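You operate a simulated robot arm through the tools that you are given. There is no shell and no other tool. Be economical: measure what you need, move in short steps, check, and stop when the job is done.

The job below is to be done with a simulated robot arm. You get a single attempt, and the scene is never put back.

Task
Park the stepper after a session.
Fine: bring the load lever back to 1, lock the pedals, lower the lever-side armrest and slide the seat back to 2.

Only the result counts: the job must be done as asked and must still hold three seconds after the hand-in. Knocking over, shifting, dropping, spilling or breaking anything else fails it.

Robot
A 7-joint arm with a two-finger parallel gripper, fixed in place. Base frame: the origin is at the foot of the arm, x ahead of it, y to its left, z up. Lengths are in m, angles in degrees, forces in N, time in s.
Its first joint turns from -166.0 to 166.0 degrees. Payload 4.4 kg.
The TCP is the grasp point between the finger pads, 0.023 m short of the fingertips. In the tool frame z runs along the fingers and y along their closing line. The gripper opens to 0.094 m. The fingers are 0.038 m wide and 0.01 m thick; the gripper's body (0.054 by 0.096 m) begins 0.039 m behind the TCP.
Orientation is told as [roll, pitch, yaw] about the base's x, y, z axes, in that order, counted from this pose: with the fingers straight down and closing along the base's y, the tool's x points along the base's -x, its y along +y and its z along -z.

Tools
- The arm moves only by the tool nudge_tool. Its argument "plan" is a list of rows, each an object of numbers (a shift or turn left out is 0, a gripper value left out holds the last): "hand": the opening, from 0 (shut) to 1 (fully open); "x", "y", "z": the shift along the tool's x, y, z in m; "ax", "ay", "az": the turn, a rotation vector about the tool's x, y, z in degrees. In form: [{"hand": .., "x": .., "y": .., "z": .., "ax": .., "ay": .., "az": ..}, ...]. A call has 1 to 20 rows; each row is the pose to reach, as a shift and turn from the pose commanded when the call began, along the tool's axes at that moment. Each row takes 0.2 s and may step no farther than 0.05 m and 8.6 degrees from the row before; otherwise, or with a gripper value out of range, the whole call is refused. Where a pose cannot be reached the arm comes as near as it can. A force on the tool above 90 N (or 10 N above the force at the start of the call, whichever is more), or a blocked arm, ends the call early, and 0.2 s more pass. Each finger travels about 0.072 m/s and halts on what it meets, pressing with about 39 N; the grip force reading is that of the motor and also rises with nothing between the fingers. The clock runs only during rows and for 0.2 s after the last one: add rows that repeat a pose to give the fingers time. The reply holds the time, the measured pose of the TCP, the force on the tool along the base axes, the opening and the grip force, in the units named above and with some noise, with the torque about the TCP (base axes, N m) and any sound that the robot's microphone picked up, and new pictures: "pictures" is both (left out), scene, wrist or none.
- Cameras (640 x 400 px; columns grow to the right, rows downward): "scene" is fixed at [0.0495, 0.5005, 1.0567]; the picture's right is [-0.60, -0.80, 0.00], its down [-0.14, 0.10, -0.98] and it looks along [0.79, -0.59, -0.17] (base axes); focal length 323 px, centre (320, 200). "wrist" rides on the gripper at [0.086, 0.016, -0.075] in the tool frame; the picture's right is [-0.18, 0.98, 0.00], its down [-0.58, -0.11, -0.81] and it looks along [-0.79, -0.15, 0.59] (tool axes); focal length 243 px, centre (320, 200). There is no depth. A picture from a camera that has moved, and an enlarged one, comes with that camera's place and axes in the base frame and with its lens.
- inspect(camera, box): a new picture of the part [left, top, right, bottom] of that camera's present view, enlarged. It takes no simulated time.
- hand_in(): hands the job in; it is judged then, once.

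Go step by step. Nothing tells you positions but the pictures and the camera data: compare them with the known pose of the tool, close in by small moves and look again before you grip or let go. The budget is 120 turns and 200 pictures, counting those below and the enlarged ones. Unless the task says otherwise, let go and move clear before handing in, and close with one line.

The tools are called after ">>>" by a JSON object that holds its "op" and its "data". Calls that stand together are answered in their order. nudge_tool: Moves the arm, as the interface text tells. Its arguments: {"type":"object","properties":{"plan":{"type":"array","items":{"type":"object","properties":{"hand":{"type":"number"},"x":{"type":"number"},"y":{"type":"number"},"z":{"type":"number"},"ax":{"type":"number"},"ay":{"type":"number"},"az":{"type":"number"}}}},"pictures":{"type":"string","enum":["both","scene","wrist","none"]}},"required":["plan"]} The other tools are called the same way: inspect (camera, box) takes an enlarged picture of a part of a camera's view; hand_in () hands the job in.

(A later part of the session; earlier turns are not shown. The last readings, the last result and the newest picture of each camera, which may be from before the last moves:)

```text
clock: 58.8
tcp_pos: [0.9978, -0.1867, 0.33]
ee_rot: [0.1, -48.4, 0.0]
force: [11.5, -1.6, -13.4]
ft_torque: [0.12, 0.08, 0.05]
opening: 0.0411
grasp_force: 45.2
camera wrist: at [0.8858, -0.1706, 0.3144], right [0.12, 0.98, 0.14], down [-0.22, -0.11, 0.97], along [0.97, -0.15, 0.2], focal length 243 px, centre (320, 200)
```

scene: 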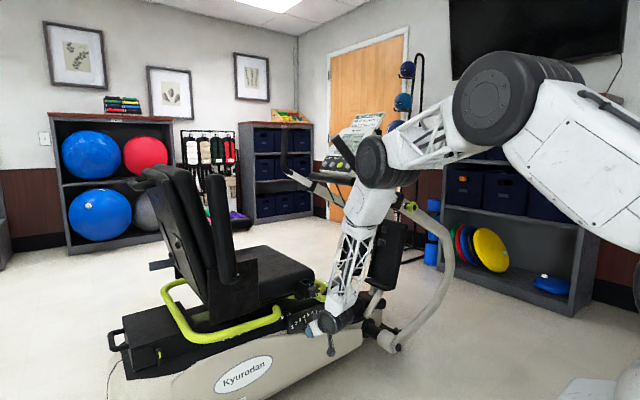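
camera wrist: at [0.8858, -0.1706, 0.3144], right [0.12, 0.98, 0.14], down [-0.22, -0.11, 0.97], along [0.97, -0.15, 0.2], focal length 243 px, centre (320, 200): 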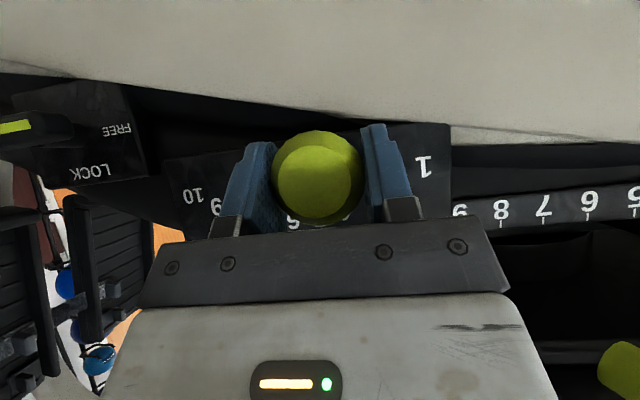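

Gripped again without limits. Now I'll swing the lever along its arc toward 1.

>>> {"op": "nudge_tool", "data": {"plan": [{"y": 0.007, "x": 0.0015, "z": 0.0013}, {"y": 0.013, "x": 0.0037, "z": 0.0033}, {"y": 0.02, "x": 0.006, "z": 0.0055}, {"y": 0.027, "x": 0.009, "z": 0.008}, {"y": 0.033, "x": 0.012, "z": 0.011}, {"y": 0.039, "x": 0.015, "z": 0.0135}, {"y": 0.039, "x": 0.015, "z": 0.0135}], "pictures": "both"}}

>>> {"op": "inspect", "data": {"camera": "scene", "box": [270, 290, 350, 340]}}

```text
clock: 60.4
tcp_pos: [1.0001, -0.1477, 0.3102]
ee_rot: [0.1, -48.4, 0.0]
force: [5.3, -3.5, -8.3]
ft_torque: [-0.29, -0.53, -0.16]
opening: 0.0413
grasp_force: 44.6
camera wrist: at [0.8876, -0.1317, 0.2944], right [0.12, 0.98, 0.14], down [-0.22, -0.11, 0.97], along [0.97, -0.15, 0.2], focal length 243 px, centre (320, 200)
```

scene: 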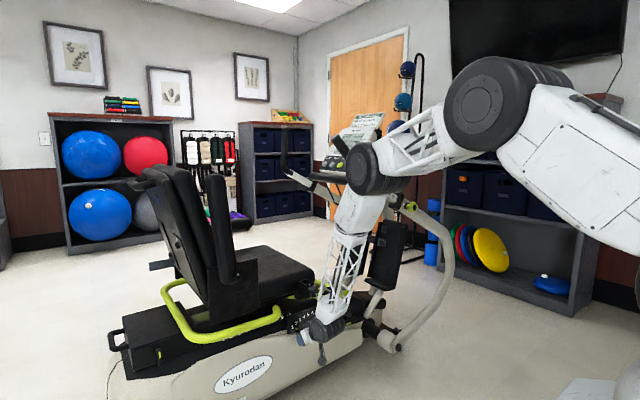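
wrist: 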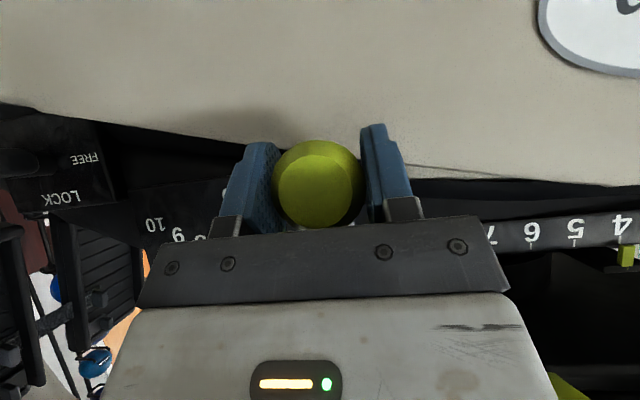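

```text
8.00 times, centred on (310, 315) of scene
camera zoom: at [0.0495, 0.5005, 1.0567], right [-0.6, -0.8, 0.0], down [-0.14, 0.1, -0.98], along [0.79, -0.59, -0.17], focal length 2586 px, centre (400, -720)
```

zoom: 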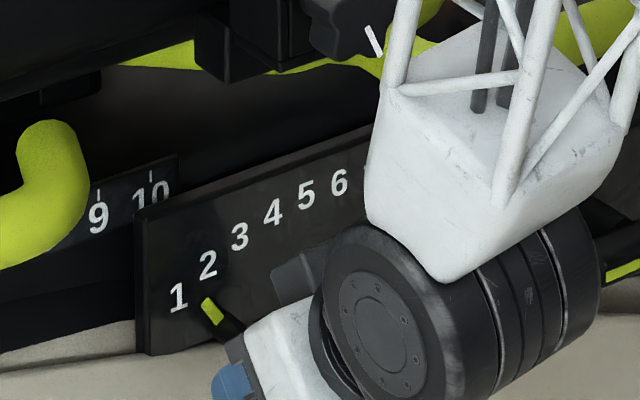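

The pointer is at roughly 1.8–2. I'll continue a little more.

>>> {"op": "nudge_tool", "data": {"plan": [{"y": 0.006, "x": 0.003, "z": 0.0027}, {"y": 0.011, "x": 0.0065, "z": 0.0055}, {"y": 0.011, "x": 0.0065, "z": 0.0055}], "pictures": "none"}}

>>> {"op": "inspect", "data": {"camera": "scene", "box": [270, 290, 350, 340]}}

```text
clock: 61.2
tcp_pos: [1.0012, -0.1417, 0.3046]
ee_rot: [0.0, -48.6, -0.3]
force: [-11.2, -80.5, 28.2]
ft_torque: [-0.47, -0.05, 0.0]
opening: 0.0415
grasp_force: 45.4
```

```text
8.00 times, centred on (310, 315) of scene
camera zoom: at [0.0495, 0.5005, 1.0567], right [-0.6, -0.8, 0.0], down [-0.14, 0.1, -0.98], along [0.79, -0.59, -0.17], focal length 2586 px, centre (400, -720)
```

zoom: 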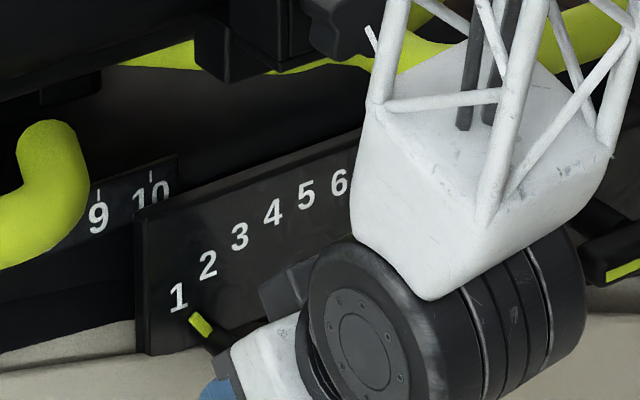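

The pointer is at 1 and against the stop. I'll ease off, open and retract.

>>> {"op": "nudge_tool", "data": {"plan": [{"y": -0.004}, {"y": -0.005, "hand": 0.7}, {"y": -0.005, "hand": 0.9}, {"y": -0.005, "hand": 1}, {"y": -0.005, "z": -0.04, "hand": 1}, {"y": -0.005, "z": -0.08, "hand": 1}, {"y": -0.005, "z": -0.12, "hand": 1}, {"y": -0.005, "z": -0.16, "hand": 1}], "pictures": "both"}}

>>> {"op": "inspect", "data": {"camera": "wrist", "box": [100, 0, 500, 160]}}

```text
clock: 63.0
tcp_pos: [0.8781, -0.1415, 0.409]
ee_rot: [0.0, -48.4, -0.1]
force: [-0.9, 0.1, -1.1]
ft_torque: [0.02, 0.02, -0.01]
opening: 0.0939
grasp_force: 0.1
camera wrist: at [0.767, -0.1262, 0.3927], right [0.12, 0.98, 0.14], down [-0.22, -0.11, 0.97], along [0.97, -0.15, 0.2], focal length 243 px, centre (320, 200)
```

scene: 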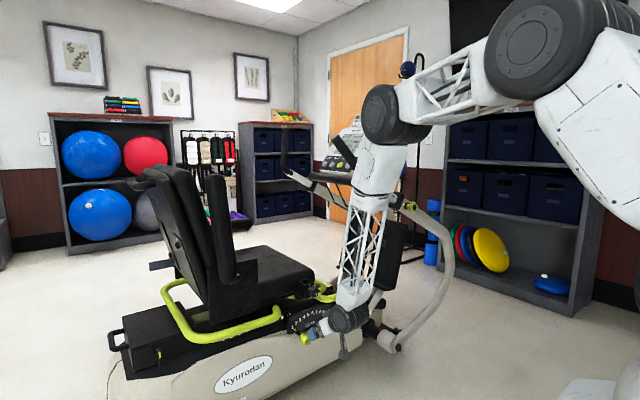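
wrist: 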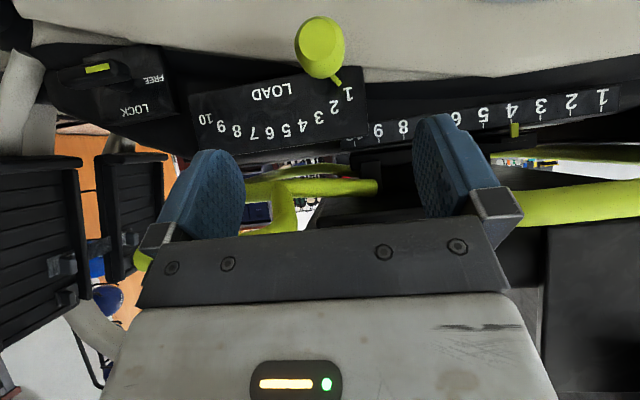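

```text
1.60 times, centred on (300, 80) of wrist
camera zoom: at [0.767, -0.1262, 0.3927], right [0.12, 0.98, 0.14], down [-0.22, -0.11, 0.97], along [0.97, -0.15, 0.2], focal length 388 px, centre (352, 392)
```

zoom: 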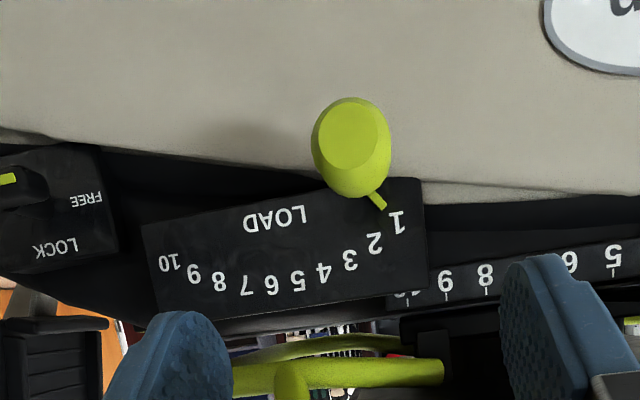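

Load is at 1. Next is the pedal handle, around (1.04, −0.413, 0.27), with its pointer end toward FREE. I plan to press its −y end down with closed fingers so the pointer end swings up to LOCK. I'll move in front of it for a look.

>>> {"op": "nudge_tool", "data": {"plan": [{"y": -0.03, "z": -0.02, "hand": 0.5}, {"y": -0.07, "z": -0.03, "hand": 0}, {"y": -0.11, "z": -0.03, "ax": 3, "az": 2.64}, {"y": -0.15, "z": -0.03, "ax": 6, "az": 5.28}, {"y": -0.19, "z": -0.03, "ax": 9, "az": 7.92}, {"y": -0.22, "z": -0.03, "ax": 12, "az": 10.56}, {"y": -0.23, "z": -0.03, "ax": 15, "az": 13.2}, {"y": -0.23, "z": -0.03, "ax": 15, "az": 13.2}], "pictures": "both"}}

>>> {"op": "inspect", "data": {"camera": "wrist", "box": [160, 0, 480, 200]}}

```text
clock: 64.8
tcp_pos: [0.8582, -0.3722, 0.4288]
ee_rot: [0.0, -48.4, -20.0]
force: [-0.1, 0.4, -0.2]
ft_torque: [-0.01, 0.0, 0.03]
opening: 0.0001
grasp_force: 39.3
camera wrist: at [0.7579, -0.3183, 0.4122], right [0.45, 0.88, 0.14], down [-0.24, -0.03, 0.97], along [0.86, -0.47, 0.2], focal length 243 px, centre (320, 200)
```

scene: 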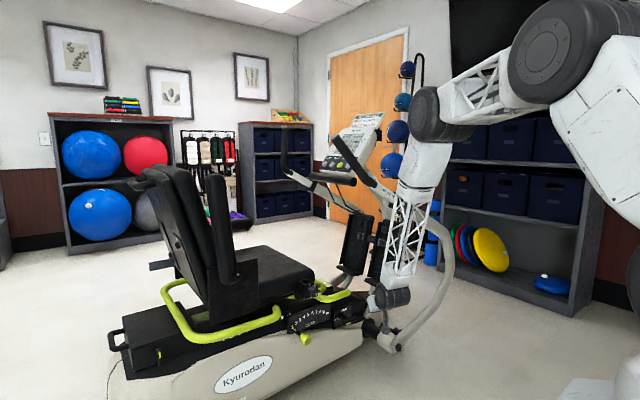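
wrist: 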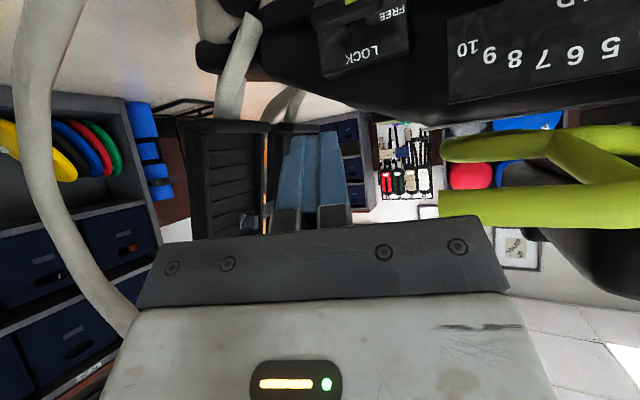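

```text
2.00 times, centred on (320, 100) of wrist
camera zoom: at [0.7579, -0.3183, 0.4122], right [0.45, 0.88, 0.14], down [-0.24, -0.03, 0.97], along [0.86, -0.47, 0.2], focal length 485 px, centre (320, 400)
```

zoom: 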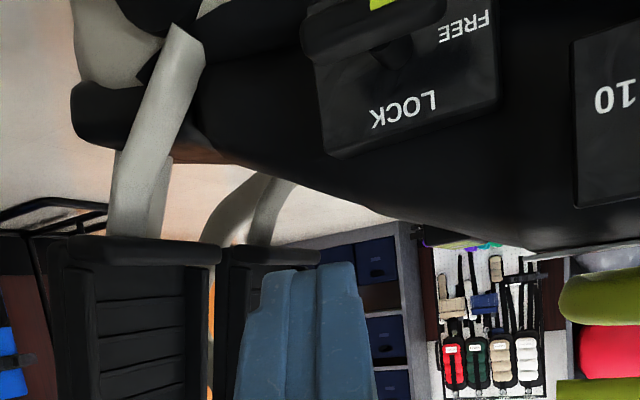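

>>> {"op": "nudge_tool", "data": {"plan": [{"x": -0.015, "z": 0.03}, {"x": -0.03, "z": 0.06}, {"x": -0.045, "z": 0.09}, {"x": -0.054, "z": 0.12}, {"x": -0.054, "z": 0.15}], "pictures": "both"}}

>>> {"op": "inspect", "data": {"camera": "scene", "box": [310, 270, 410, 350]}}

```text
clock: 66.0
tcp_pos: [0.9987, -0.4232, 0.3686]
ee_rot: [0.0, -48.3, -19.9]
force: [0.0, 0.3, -0.5]
ft_torque: [0.01, 0.02, -0.02]
opening: 0.0
grasp_force: 38.6
camera wrist: at [0.8978, -0.3693, 0.352], right [0.45, 0.88, 0.14], down [-0.24, -0.03, 0.97], along [0.86, -0.47, 0.2], focal length 243 px, centre (320, 200)
```

scene: 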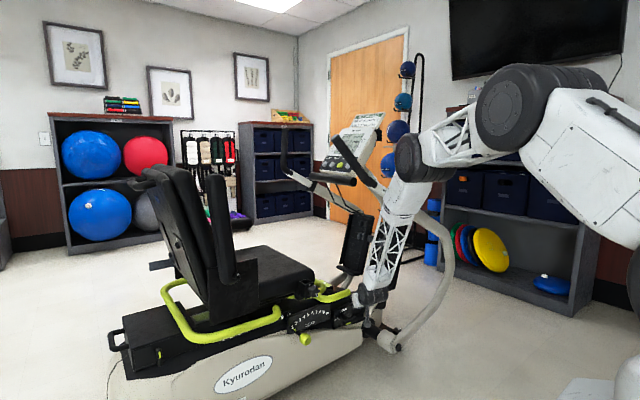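
wrist: 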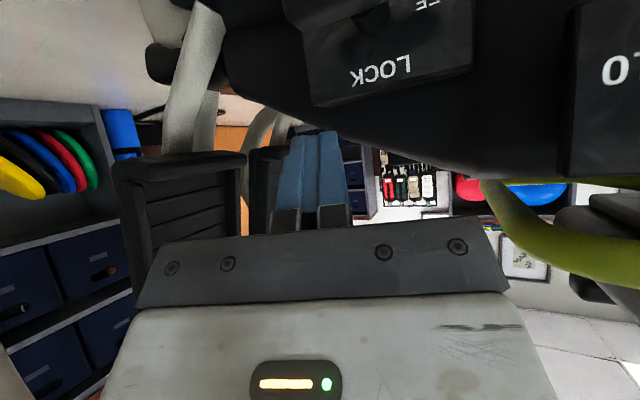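

```text
5.00 times, centred on (360, 310) of scene
camera zoom: at [0.0495, 0.5005, 1.0567], right [-0.6, -0.8, 0.0], down [-0.14, 0.1, -0.98], along [0.79, -0.59, -0.17], focal length 1616 px, centre (120, -350)
```

zoom: 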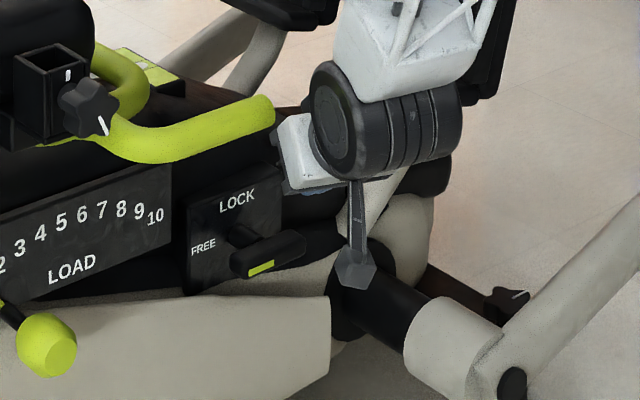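

The hand clears the green bar. I'll bring the closed fingertips above the −y end of the handle and press it down partway.

>>> {"op": "nudge_tool", "data": {"plan": [{"x": 0.0, "y": -0.001, "z": 0.03}, {"x": 0.0004, "y": -0.001, "z": 0.0508}, {"x": 0.0176, "y": -0.001, "z": 0.0661}, {"x": 0.024, "y": -0.004, "z": 0.073}, {"x": 0.032, "y": -0.007, "z": 0.081}], "pictures": "both"}}

>>> {"op": "inspect", "data": {"camera": "scene", "box": [310, 270, 410, 350]}}

```text
clock: 67.2
tcp_pos: [1.0318, -0.4416, 0.2894]
ee_rot: [0.1, -48.4, -19.9]
force: [0.6, -1.0, 0.6]
ft_torque: [0.06, 0.06, -0.01]
opening: 0.0
grasp_force: 38.9
camera wrist: at [0.9311, -0.3884, 0.2739], right [0.45, 0.88, 0.14], down [-0.24, -0.03, 0.97], along [0.86, -0.47, 0.2], focal length 243 px, centre (320, 200)
```

scene: 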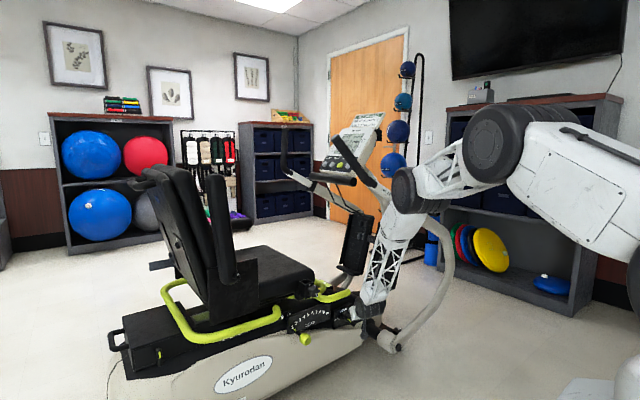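
wrist: 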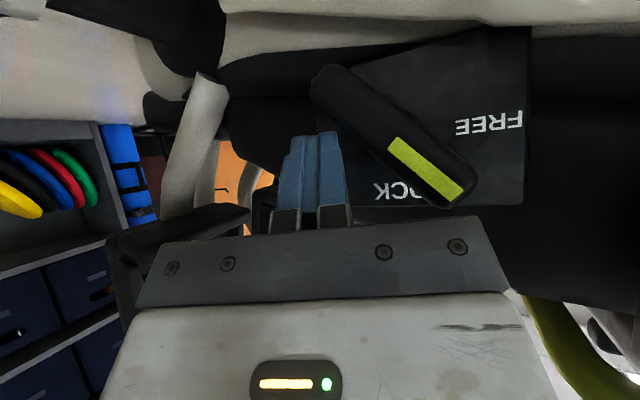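

```text
5.00 times, centred on (360, 310) of scene
camera zoom: at [0.0495, 0.5005, 1.0567], right [-0.6, -0.8, 0.0], down [-0.14, 0.1, -0.98], along [0.79, -0.59, -0.17], focal length 1616 px, centre (120, -350)
```

zoom: 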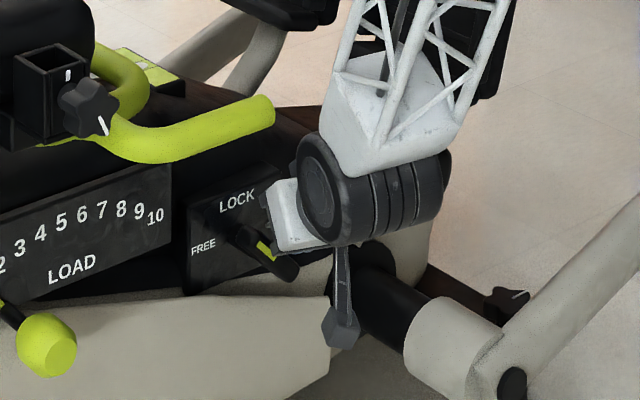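

The handle is turning as planned. I'll continue the arc to upright.

>>> {"op": "nudge_tool", "data": {"plan": [{"x": 0.01, "y": -0.0015, "z": 0.009}, {"x": 0.02, "y": 0.005, "z": 0.014}, {"x": 0.03, "y": 0.0154, "z": 0.02}, {"x": 0.03, "y": 0.0185, "z": 0.019}, {"x": 0.03, "y": 0.0185, "z": 0.019}], "pictures": "both"}}

>>> {"op": "inspect", "data": {"camera": "scene", "box": [310, 270, 410, 350]}}

```text
clock: 67.9
tcp_pos: [1.0308, -0.4395, 0.2704]
ee_rot: [-0.1, -48.6, -20.0]
force: [-57.0, 18.2, 55.1]
ft_torque: [1.58, -1.46, 2.56]
opening: 0.0
grasp_force: 39.2
stopped in row 3: the force on the tool passed its limit at 143 N (the readings are from after the stop); the commanded pose is now the measured one
camera wrist: at [0.9302, -0.3858, 0.2538], right [0.45, 0.88, 0.14], down [-0.24, -0.03, 0.97], along [0.86, -0.47, 0.2], focal length 243 px, centre (320, 200)
```

scene: 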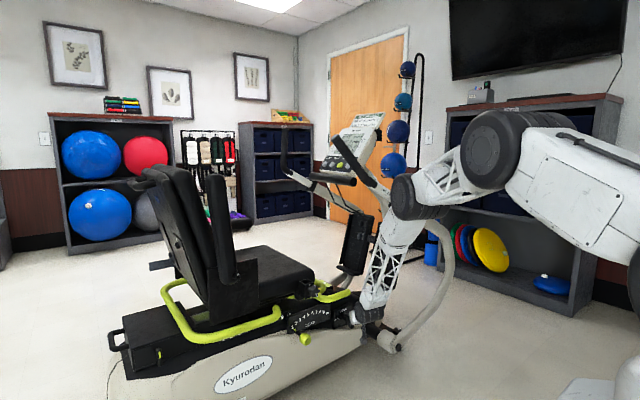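
wrist: 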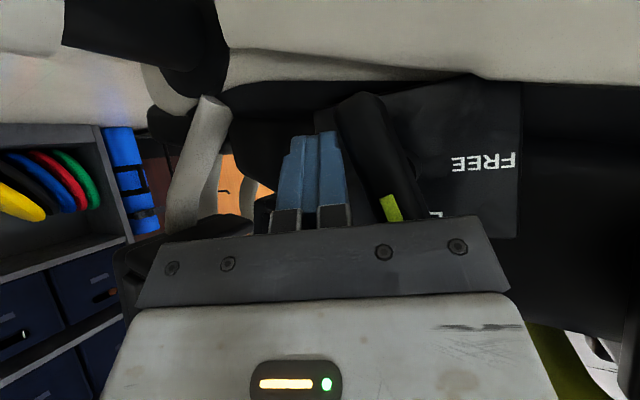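

```text
5.00 times, centred on (360, 310) of scene
camera zoom: at [0.0495, 0.5005, 1.0567], right [-0.6, -0.8, 0.0], down [-0.14, 0.1, -0.98], along [0.79, -0.59, -0.17], focal length 1616 px, centre (120, -350)
```

zoom: 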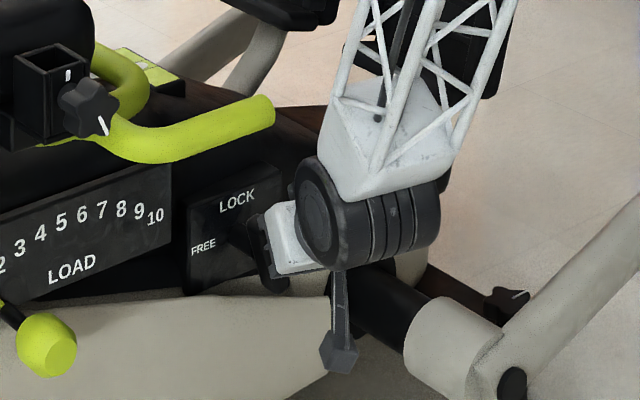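

Nearly upright, but the fingers bottomed out. I'll back off, open, and instead squeeze the handle from both sides so it aligns upright.

>>> {"op": "nudge_tool", "data": {"plan": [{"z": -0.02, "y": -0.002}, {"z": -0.06, "y": -0.002}, {"z": -0.08, "hand": 0.6, "ax": -3.75, "az": -3.3}, {"z": -0.08, "hand": 0.6, "ax": -7.5, "az": -6.6}, {"z": -0.08, "hand": 0.6, "ax": -11.25, "az": -9.9}, {"z": -0.08, "hand": 0.6, "ax": -15, "az": -13.2}], "pictures": "both"}}

```text
clock: 69.3
tcp_pos: [0.9743, -0.4187, 0.3221]
ee_rot: [-0.1, -48.6, -0.1]
force: [-0.1, -0.6, 0.3]
ft_torque: [0.0, 0.0, 0.0]
opening: 0.0562
grasp_force: 0.1
camera wrist: at [0.8619, -0.4027, 0.306], right [0.12, 0.98, 0.14], down [-0.22, -0.11, 0.97], along [0.97, -0.15, 0.2], focal length 243 px, centre (320, 200)
```

scene: 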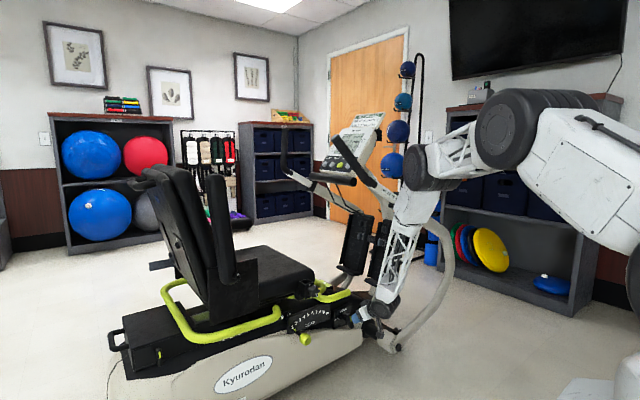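
wrist: 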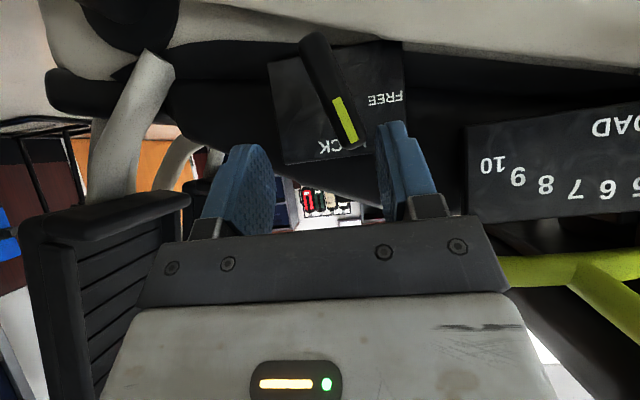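

>>> {"op": "nudge_tool", "data": {"plan": [{"x": -0.004, "y": 0.006, "z": 0.02}, {"x": -0.008, "y": 0.008, "z": 0.045}, {"x": -0.008, "y": 0.008, "z": 0.061}, {"x": -0.008, "y": 0.008, "z": 0.061, "hand": 0.1}, {"x": -0.008, "y": 0.008, "z": 0.061, "hand": 0.1}, {"x": -0.008, "y": 0.008, "z": 0.061, "hand": 0.1}], "pictures": "both"}}

>>> {"op": "inspect", "data": {"camera": "scene", "box": [310, 270, 410, 350]}}

```text
clock: 70.5
tcp_pos: [1.0258, -0.41, 0.287]
ee_rot: [0.0, -48.6, 0.0]
force: [2.1, -13.3, -2.6]
ft_torque: [-0.24, -0.21, 0.0]
opening: 0.02
grasp_force: 11.8
stopped in row 6: the force on the tool passed its limit at 94 N (the readings are from after the stop); the commanded pose is now the measured one
camera wrist: at [0.9131, -0.3942, 0.2719], right [0.12, 0.98, 0.14], down [-0.22, -0.11, 0.97], along [0.97, -0.15, 0.2], focal length 243 px, centre (320, 200)
```

scene: 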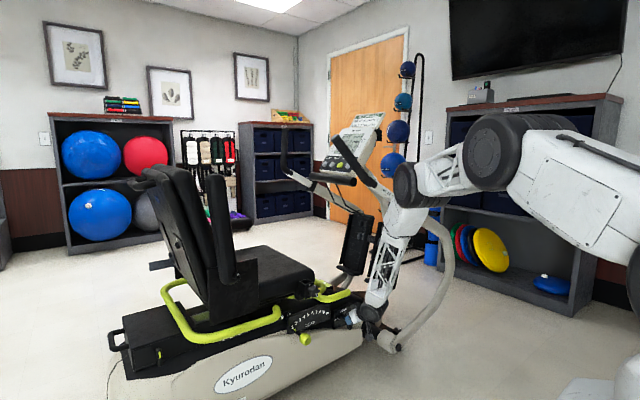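
wrist: 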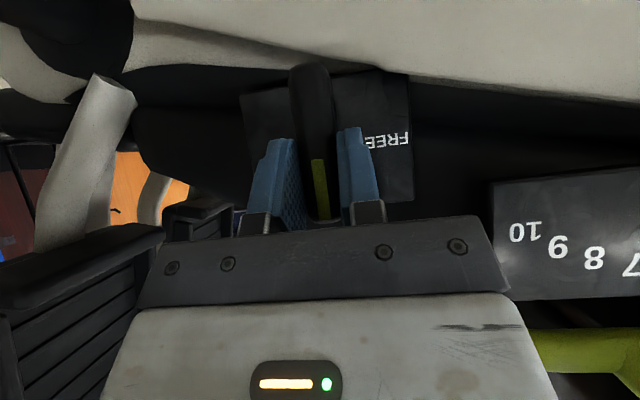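

```text
5.00 times, centred on (360, 310) of scene
camera zoom: at [0.0495, 0.5005, 1.0567], right [-0.6, -0.8, 0.0], down [-0.14, 0.1, -0.98], along [0.79, -0.59, -0.17], focal length 1616 px, centre (120, -350)
```

zoom: 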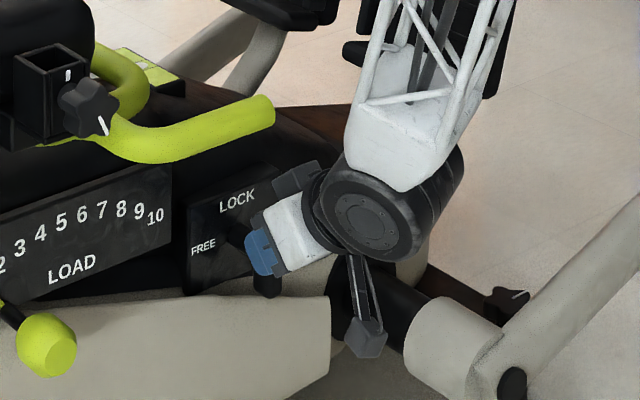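

>>> {"op": "nudge_tool", "data": {"plan": [{"hand": 0.6}, {"hand": 0.7}, {"hand": 0.7, "z": -0.04}, {"hand": 0.7, "z": -0.08}, {"hand": 0.7, "z": -0.1}], "pictures": "wrist"}}

>>> {"op": "inspect", "data": {"camera": "wrist", "box": [220, 0, 440, 160]}}

>>> {"op": "inspect", "data": {"camera": "scene", "box": [310, 270, 410, 350]}}

```text
clock: 71.7
tcp_pos: [0.9509, -0.407, 0.3545]
ee_rot: [0.1, -48.6, 0.1]
force: [-0.4, 0.1, 0.7]
ft_torque: [0.0, -0.03, 0.01]
opening: 0.0657
grasp_force: 0.0
camera wrist: at [0.8373, -0.3926, 0.3385], right [0.12, 0.98, 0.14], down [-0.22, -0.11, 0.97], along [0.97, -0.15, 0.2], focal length 243 px, centre (320, 200)
```

wrist: 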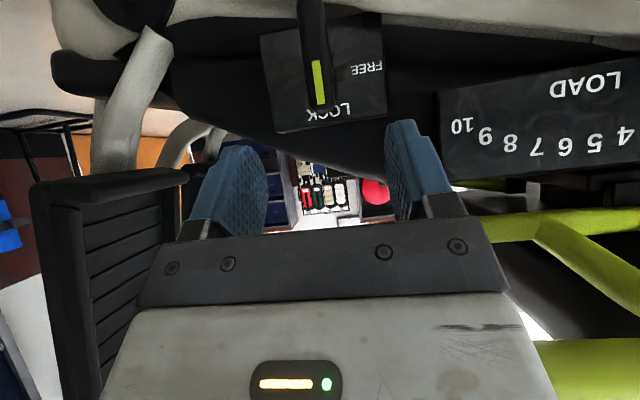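

```text
2.50 times, centred on (330, 80) of wrist
camera zoom: at [0.8373, -0.3926, 0.3385], right [0.12, 0.98, 0.14], down [-0.22, -0.11, 0.97], along [0.97, -0.15, 0.2], focal length 606 px, centre (295, 500)
```

zoom: 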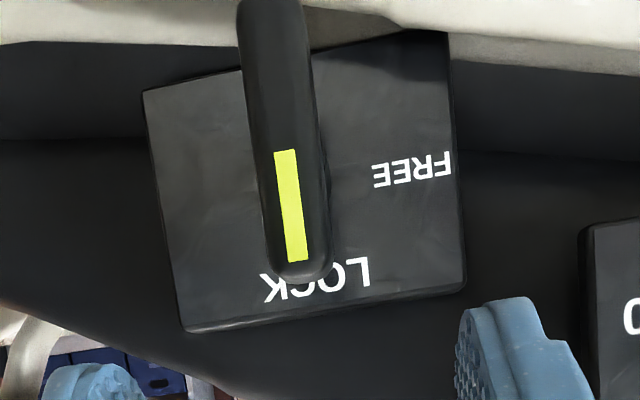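

```text
5.00 times, centred on (360, 310) of scene
camera zoom: at [0.0495, 0.5005, 1.0567], right [-0.6, -0.8, 0.0], down [-0.14, 0.1, -0.98], along [0.79, -0.59, -0.17], focal length 1616 px, centre (120, -350)
```

zoom: 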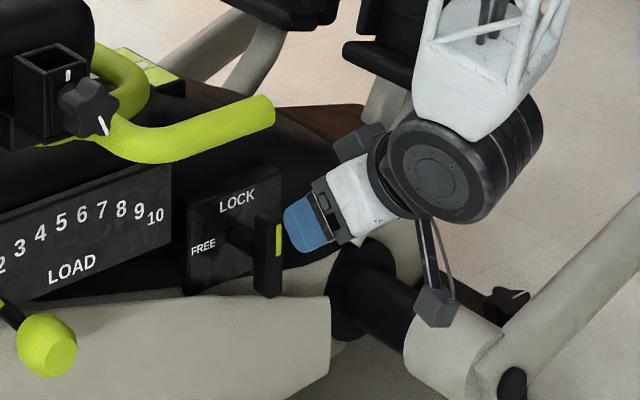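

The handle is upright at LOCK. Next is the armrest: its hinge is near (0.933, 0.151, 0.669) and its top near (0.96, 0.19, 0.97). I'll retract and move to view it up close.

>>> {"op": "nudge_tool", "data": {"plan": [{"z": -0.05}, {"z": -0.1}, {"z": -0.15}, {"z": -0.2}, {"z": -0.25}, {"z": -0.29}, {"z": -0.31, "x": -0.03, "y": 0.03}, {"z": -0.33, "x": -0.06, "y": 0.06}, {"z": -0.35, "x": -0.09, "y": 0.09}, {"z": -0.37, "x": -0.12, "y": 0.12}, {"z": -0.39, "x": -0.15, "y": 0.15}, {"z": -0.41, "x": -0.18, "y": 0.18}, {"z": -0.42, "x": -0.19, "y": 0.22}, {"z": -0.42, "x": -0.19, "y": 0.27}, {"z": -0.42, "x": -0.19, "y": 0.32}, {"z": -0.42, "x": -0.19, "y": 0.37}, {"z": -0.42, "x": -0.19, "y": 0.42}, {"z": -0.42, "x": -0.19, "y": 0.47}, {"z": -0.42, "x": -0.19, "y": 0.52}], "pictures": "both"}}

```text
clock: 75.7
tcp_pos: [0.7606, 0.1109, 0.7727]
ee_rot: [0.1, -48.6, 0.0]
force: [-1.1, 0.4, 0.3]
ft_torque: [0.0, 0.0, 0.02]
opening: 0.0657
grasp_force: 0.0
camera wrist: at [0.648, 0.1273, 0.7561], right [0.12, 0.98, 0.14], down [-0.22, -0.11, 0.97], along [0.97, -0.15, 0.2], focal length 243 px, centre (320, 200)
```

scene: 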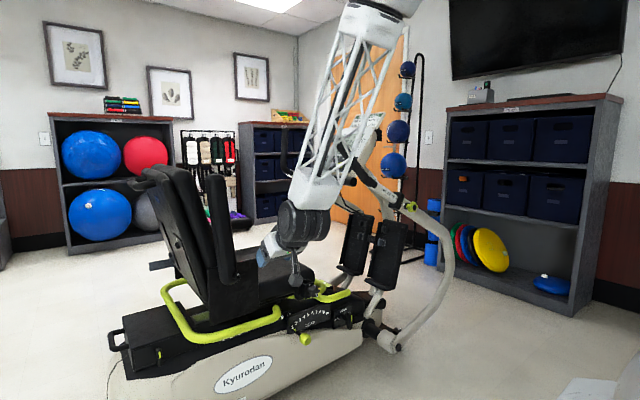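
wrist: 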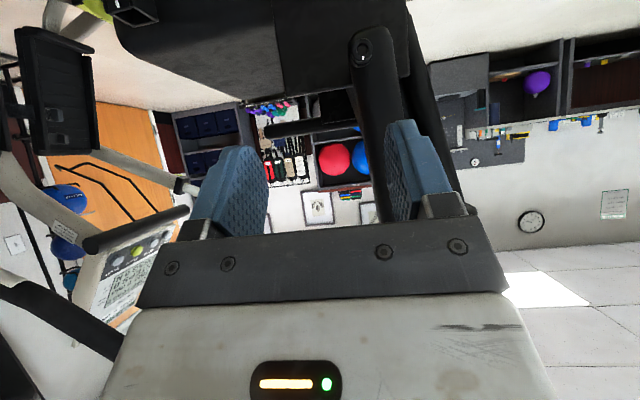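

The far armrest is already lowered, which shows the target posture. I'll raise the camera to see this armrest's upper end.

>>> {"op": "nudge_tool", "data": {"plan": [{"x": -0.03, "z": -0.03, "y": -0.02}, {"x": -0.06, "z": -0.06, "y": -0.04}, {"x": -0.09, "z": -0.09, "y": -0.06}, {"x": -0.12, "z": -0.12, "y": -0.06}, {"x": -0.15, "z": -0.14, "y": -0.06}], "pictures": "wrist"}}

>>> {"op": "inspect", "data": {"camera": "scene", "box": [130, 160, 290, 300]}}

```text
clock: 76.9
tcp_pos: [0.7536, 0.052, 0.9781]
ee_rot: [0.0, -48.5, -0.1]
force: [-0.7, 0.0, -0.1]
ft_torque: [0.0, 0.02, 0.01]
opening: 0.0659
grasp_force: 0.0
camera wrist: at [0.6429, 0.0673, 0.9622], right [0.12, 0.98, 0.14], down [-0.22, -0.11, 0.97], along [0.97, -0.15, 0.2], focal length 243 px, centre (320, 200)
```

wrist: 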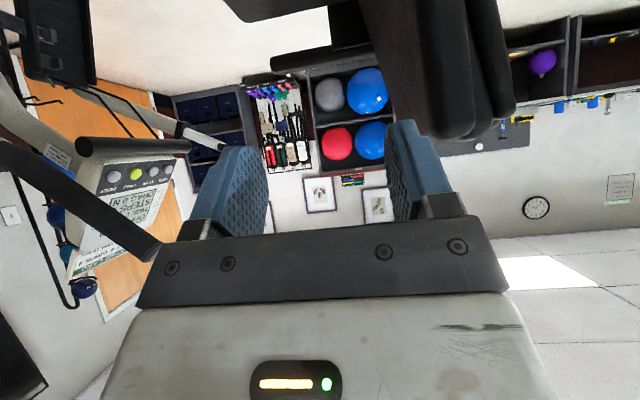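

```text
2.86 times, centred on (210, 230) of scene
camera zoom: at [0.0495, 0.5005, 1.0567], right [-0.6, -0.8, 0.0], down [-0.14, 0.1, -0.98], along [0.79, -0.59, -0.17], focal length 924 px, centre (634, 114)
```

zoom: 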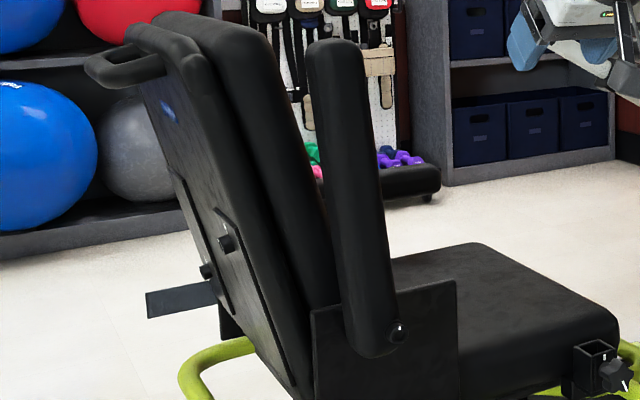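

>>> {"op": "inspect", "data": {"camera": "wrist", "box": [340, 0, 540, 150]}}

```text
2.67 times, centred on (440, 75) of wrist
camera zoom: at [0.6429, 0.0673, 0.9622], right [0.12, 0.98, 0.14], down [-0.22, -0.11, 0.97], along [0.97, -0.15, 0.2], focal length 647 px, centre (0, 533)
```

zoom: 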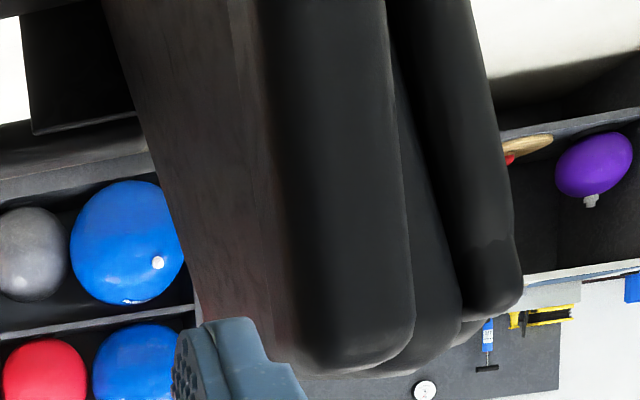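

The armrest is about 5 cm square in section, centred near x 0.965, y 0.18 at z 0.93. I'll straddle its top with open fingers so one pushes and the other can catch. First I'll flatten the tool and line up.

>>> {"op": "nudge_tool", "data": {"plan": [{"ay": -7, "hand": 1, "y": 0.03}, {"ay": -14, "hand": 1, "y": 0.07}, {"ay": -20, "hand": 1, "y": 0.11}, {"ay": -20, "hand": 1, "y": 0.128}], "pictures": "wrist"}}

```text
clock: 77.9
tcp_pos: [0.7544, 0.1792, 0.9789]
ee_rot: [0.0, -68.6, 0.0]
force: [0.6, 0.1, 0.3]
ft_torque: [0.01, 0.01, -0.02]
opening: 0.0939
grasp_force: 0.0
camera wrist: at [0.6539, 0.196, 0.9248], right [0.07, 0.98, 0.17], down [-0.54, -0.11, 0.84], along [0.84, -0.15, 0.52], focal length 243 px, centre (320, 200)
```

wrist: 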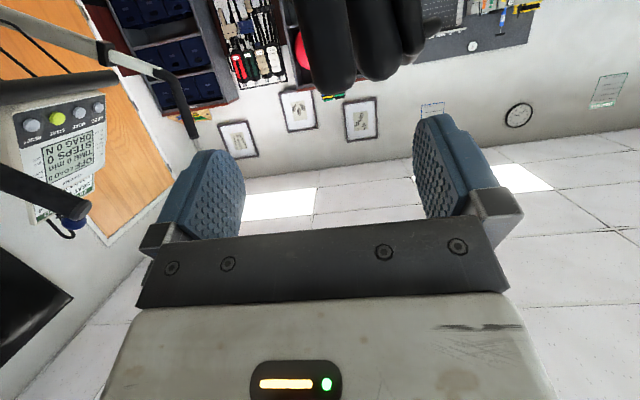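

>>> {"op": "nudge_tool", "data": {"plan": [{"x": -0.006, "y": 0.003, "z": 0.045}, {"x": -0.012, "y": 0.003, "z": 0.09}, {"x": -0.018, "y": 0.003, "z": 0.135}, {"x": -0.021, "y": 0.003, "z": 0.175}, {"x": -0.021, "y": 0.003, "z": 0.2}], "pictures": "both"}}

>>> {"op": "inspect", "data": {"camera": "scene", "box": [150, 150, 290, 270]}}

```text
clock: 79.1
tcp_pos: [0.9485, 0.1841, 0.9247]
ee_rot: [0.0, -68.6, 0.1]
force: [0.9, 1.0, -0.1]
ft_torque: [0.02, 0.02, 0.0]
opening: 0.094
grasp_force: 0.0
camera wrist: at [0.8485, 0.1993, 0.8711], right [0.07, 0.98, 0.17], down [-0.54, -0.11, 0.84], along [0.84, -0.15, 0.52], focal length 243 px, centre (320, 200)
```

scene: 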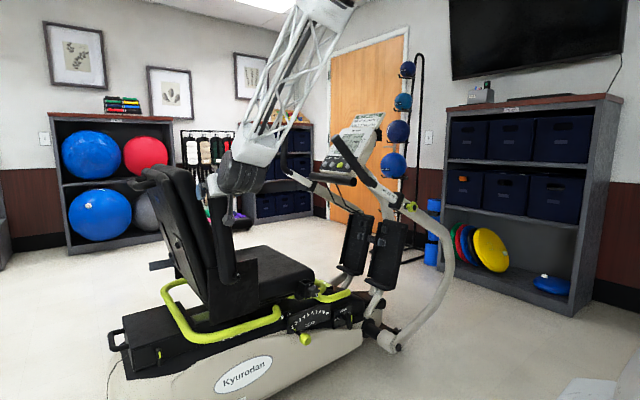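
wrist: 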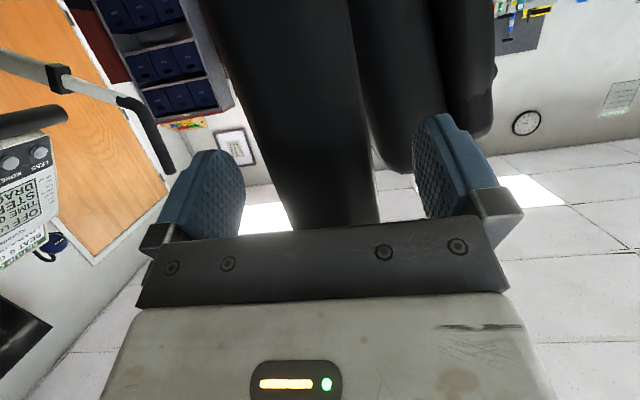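

```text
3.33 times, centred on (220, 210) of scene
camera zoom: at [0.0495, 0.5005, 1.0567], right [-0.6, -0.8, 0.0], down [-0.14, 0.1, -0.98], along [0.79, -0.59, -0.17], focal length 1078 px, centre (653, 167)
```

zoom: 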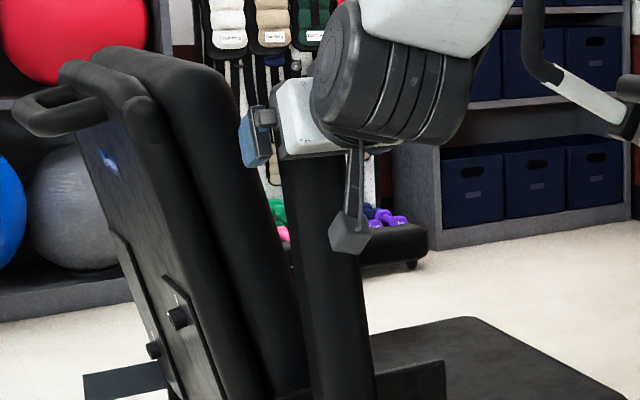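

Nicely straddled. I'll narrow the fingers into a loose cage and swing it forward about 24°, turning the tool with it.

>>> {"op": "nudge_tool", "data": {"plan": [{"hand": 0.68}, {"hand": 0.68}, {"hand": 0.68, "y": -0.02, "x": -0.001, "ax": -1.5, "az": 3.7}, {"hand": 0.68, "y": -0.04, "x": -0.002, "ax": -2.9, "az": 7.4}, {"hand": 0.68, "y": -0.058, "x": -0.001, "ax": -4.4, "az": 11.2}, {"hand": 0.68, "y": -0.076, "x": 0.001, "ax": -5.8, "az": 14.9}, {"hand": 0.68, "y": -0.094, "x": 0.005, "z": 0.002, "ax": -7.3, "az": 18.6}, {"hand": 0.68, "y": -0.111, "x": 0.009, "z": 0.0037, "ax": -8.8, "az": 22.3}], "pictures": "both"}}

>>> {"op": "inspect", "data": {"camera": "scene", "box": [150, 150, 310, 290]}}

```text
clock: 80.9
tcp_pos: [0.9493, 0.07, 0.9149]
ee_rot: [50.6, -58.2, -46.0]
force: [0.7, 1.6, 1.0]
ft_torque: [-0.11, -0.05, -0.06]
opening: 0.0651
grasp_force: 1.5
camera wrist: at [0.849, 0.1072, 0.8727], right [0.07, 0.83, 0.56], down [-0.54, -0.44, 0.72], along [0.84, -0.35, 0.42], focal length 243 px, centre (320, 200)
```

scene: 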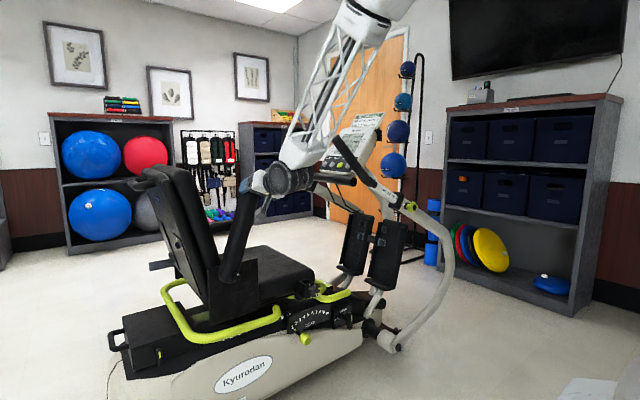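
wrist: 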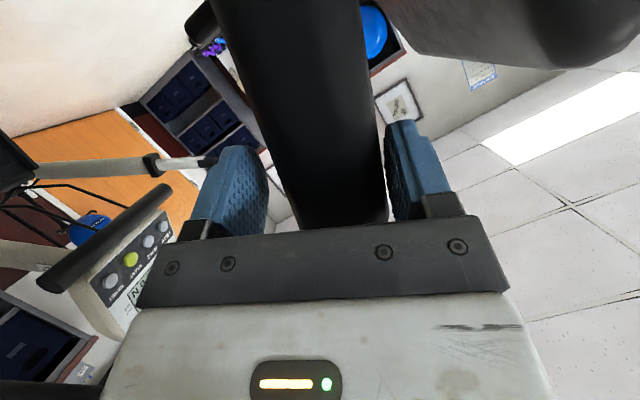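

```text
2.86 times, centred on (230, 220) of scene
camera zoom: at [0.0495, 0.5005, 1.0567], right [-0.6, -0.8, 0.0], down [-0.14, 0.1, -0.98], along [0.79, -0.59, -0.17], focal length 924 px, centre (577, 143)
```

zoom: 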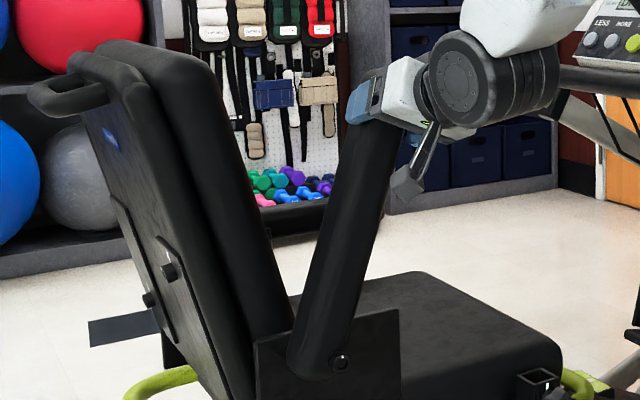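

It swings with almost no force and stays put by friction. I'll continue the arc another 40°.

>>> {"op": "nudge_tool", "data": {"plan": [{"y": -0.0363, "x": -0.0015, "z": -0.0006, "ax": -2.9, "az": 7.4}, {"y": -0.0724, "x": 0.0018, "z": 0.0007, "ax": -5.8, "az": 14.9}, {"y": -0.1076, "x": 0.0098, "z": 0.0038, "ax": -8.8, "az": 22.3}, {"y": -0.1415, "x": 0.022, "z": 0.0087, "ax": -11.7, "az": 29.8}, {"y": -0.173, "x": 0.0386, "z": 0.0151, "ax": -14.6, "az": 37.2}], "pictures": "both"}}

>>> {"op": "inspect", "data": {"camera": "scene", "box": [150, 170, 310, 310]}}

```text
clock: 82.1
tcp_pos: [0.9486, -0.07, 0.8067]
ee_rot: [80.0, -24.1, -66.2]
force: [0.5, -0.2, 0.0]
ft_torque: [-0.03, 0.04, 0.0]
opening: 0.064
grasp_force: 0.1
camera wrist: at [0.8483, -0.0156, 0.7979], right [0.07, 0.28, 0.96], down [-0.54, -0.8, 0.27], along [0.84, -0.53, 0.1], focal length 243 px, centre (320, 200)
```

scene: 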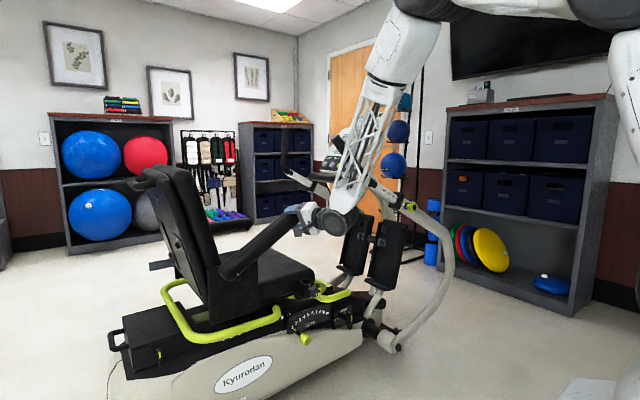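
wrist: 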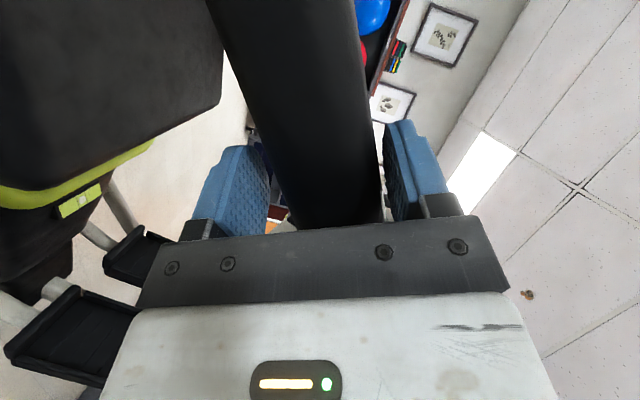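

```text
2.86 times, centred on (230, 240) of scene
camera zoom: at [0.0495, 0.5005, 1.0567], right [-0.6, -0.8, 0.0], down [-0.14, 0.1, -0.98], along [0.79, -0.59, -0.17], focal length 924 px, centre (577, 86)
```

zoom: 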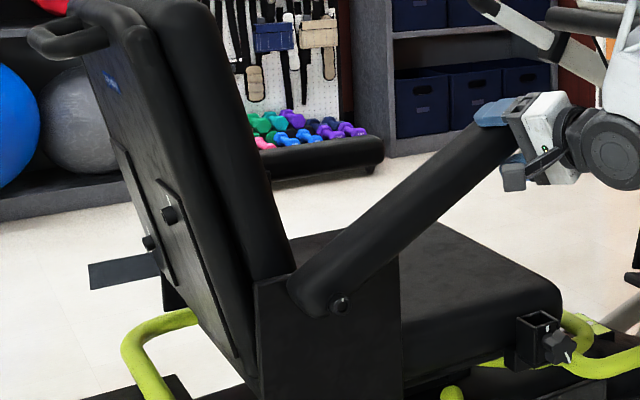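

>>> {"op": "nudge_tool", "data": {"plan": [{"y": -0.0363, "x": -0.0015, "z": -0.0006, "ax": -2.9, "az": 7.4}, {"y": -0.0724, "x": 0.0018, "z": 0.0007, "ax": -5.8, "az": 14.9}, {"y": -0.1076, "x": 0.0098, "z": 0.0038, "ax": -8.8, "az": 22.3}, {"y": -0.125, "x": 0.0155, "z": 0.006, "ax": -10.2, "az": 26}], "pictures": "both"}}

>>> {"op": "inspect", "data": {"camera": "scene", "box": [150, 170, 350, 310]}}

```text
clock: 83.1
tcp_pos: [0.9499, -0.1096, 0.6885]
ee_rot: [90.8, 1.8, -68.5]
force: [0.0, 0.1, 0.2]
ft_torque: [-0.02, 0.01, 0.01]
opening: 0.0638
grasp_force: 0.2
camera wrist: at [0.8487, -0.0572, 0.7056], right [0.07, -0.2, 0.98], down [-0.54, -0.83, -0.14], along [0.84, -0.51, -0.17], focal length 243 px, centre (320, 200)
```

scene: 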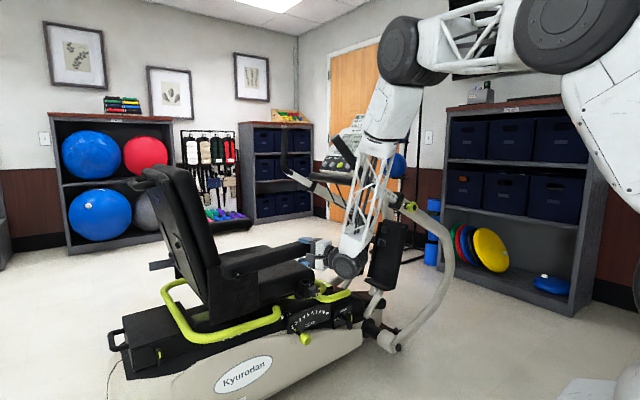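
wrist: 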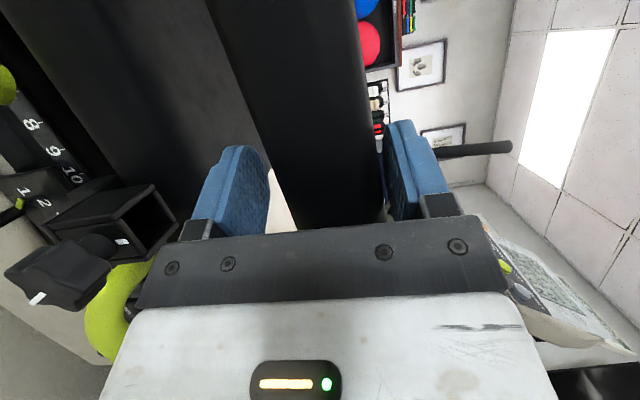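

```text
2.86 times, centred on (250, 240) of scene
camera zoom: at [0.0495, 0.5005, 1.0567], right [-0.6, -0.8, 0.0], down [-0.14, 0.1, -0.98], along [0.79, -0.59, -0.17], focal length 924 px, centre (520, 86)
```

zoom: 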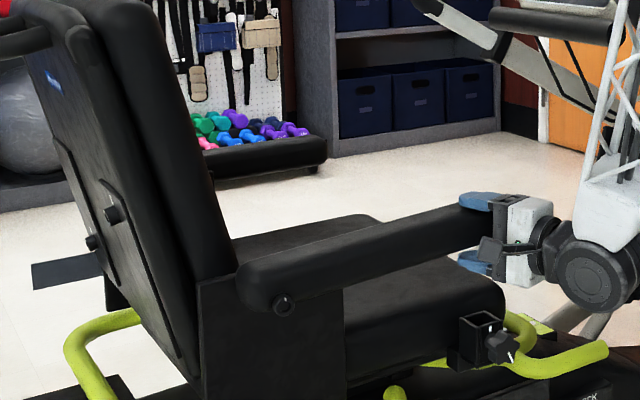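

Almost horizontal. I'll keep lowering until I feel its stop.

>>> {"op": "nudge_tool", "data": {"plan": [{"y": -0.018, "ax": -1.45, "az": 3.7}, {"y": -0.0363, "x": -0.0015, "z": -0.0006, "ax": -2.9, "az": 7.4}, {"y": -0.05, "x": -0.0005, "ax": -2.9, "az": 7.4}], "pictures": "wrist"}}

>>> {"op": "inspect", "data": {"camera": "scene", "box": [150, 170, 350, 310]}}

```text
clock: 83.8
tcp_pos: [0.9566, -0.1114, 0.6643]
ee_rot: [94.9, 8.3, -67.9]
force: [-3.0, 0.3, 49.8]
ft_torque: [-1.77, 0.81, 0.1]
opening: 0.0857
grasp_force: 24.3
stopped in row 3: the force on the tool passed its limit at 122 N (the readings are from after the stop); the commanded pose is now the measured one
camera wrist: at [0.8555, -0.0612, 0.6855], right [0.04, -0.33, 0.94], down [-0.53, -0.81, -0.26], along [0.85, -0.49, -0.21], focal length 243 px, centre (320, 200)
```

wrist: 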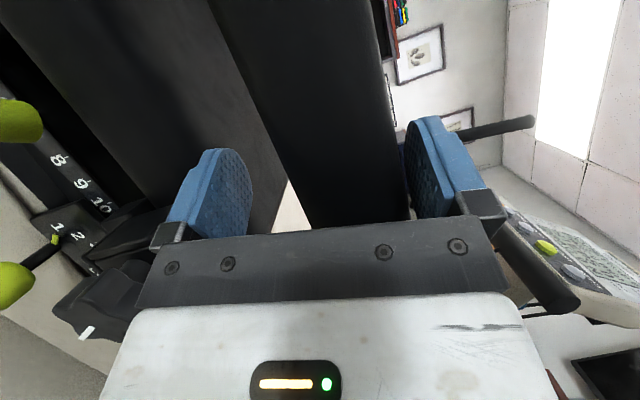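

```text
2.86 times, centred on (250, 240) of scene
camera zoom: at [0.0495, 0.5005, 1.0567], right [-0.6, -0.8, 0.0], down [-0.14, 0.1, -0.98], along [0.79, -0.59, -0.17], focal length 924 px, centre (520, 86)
```

zoom: 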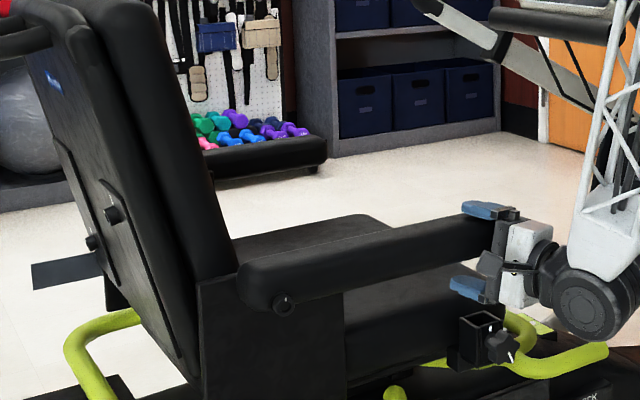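

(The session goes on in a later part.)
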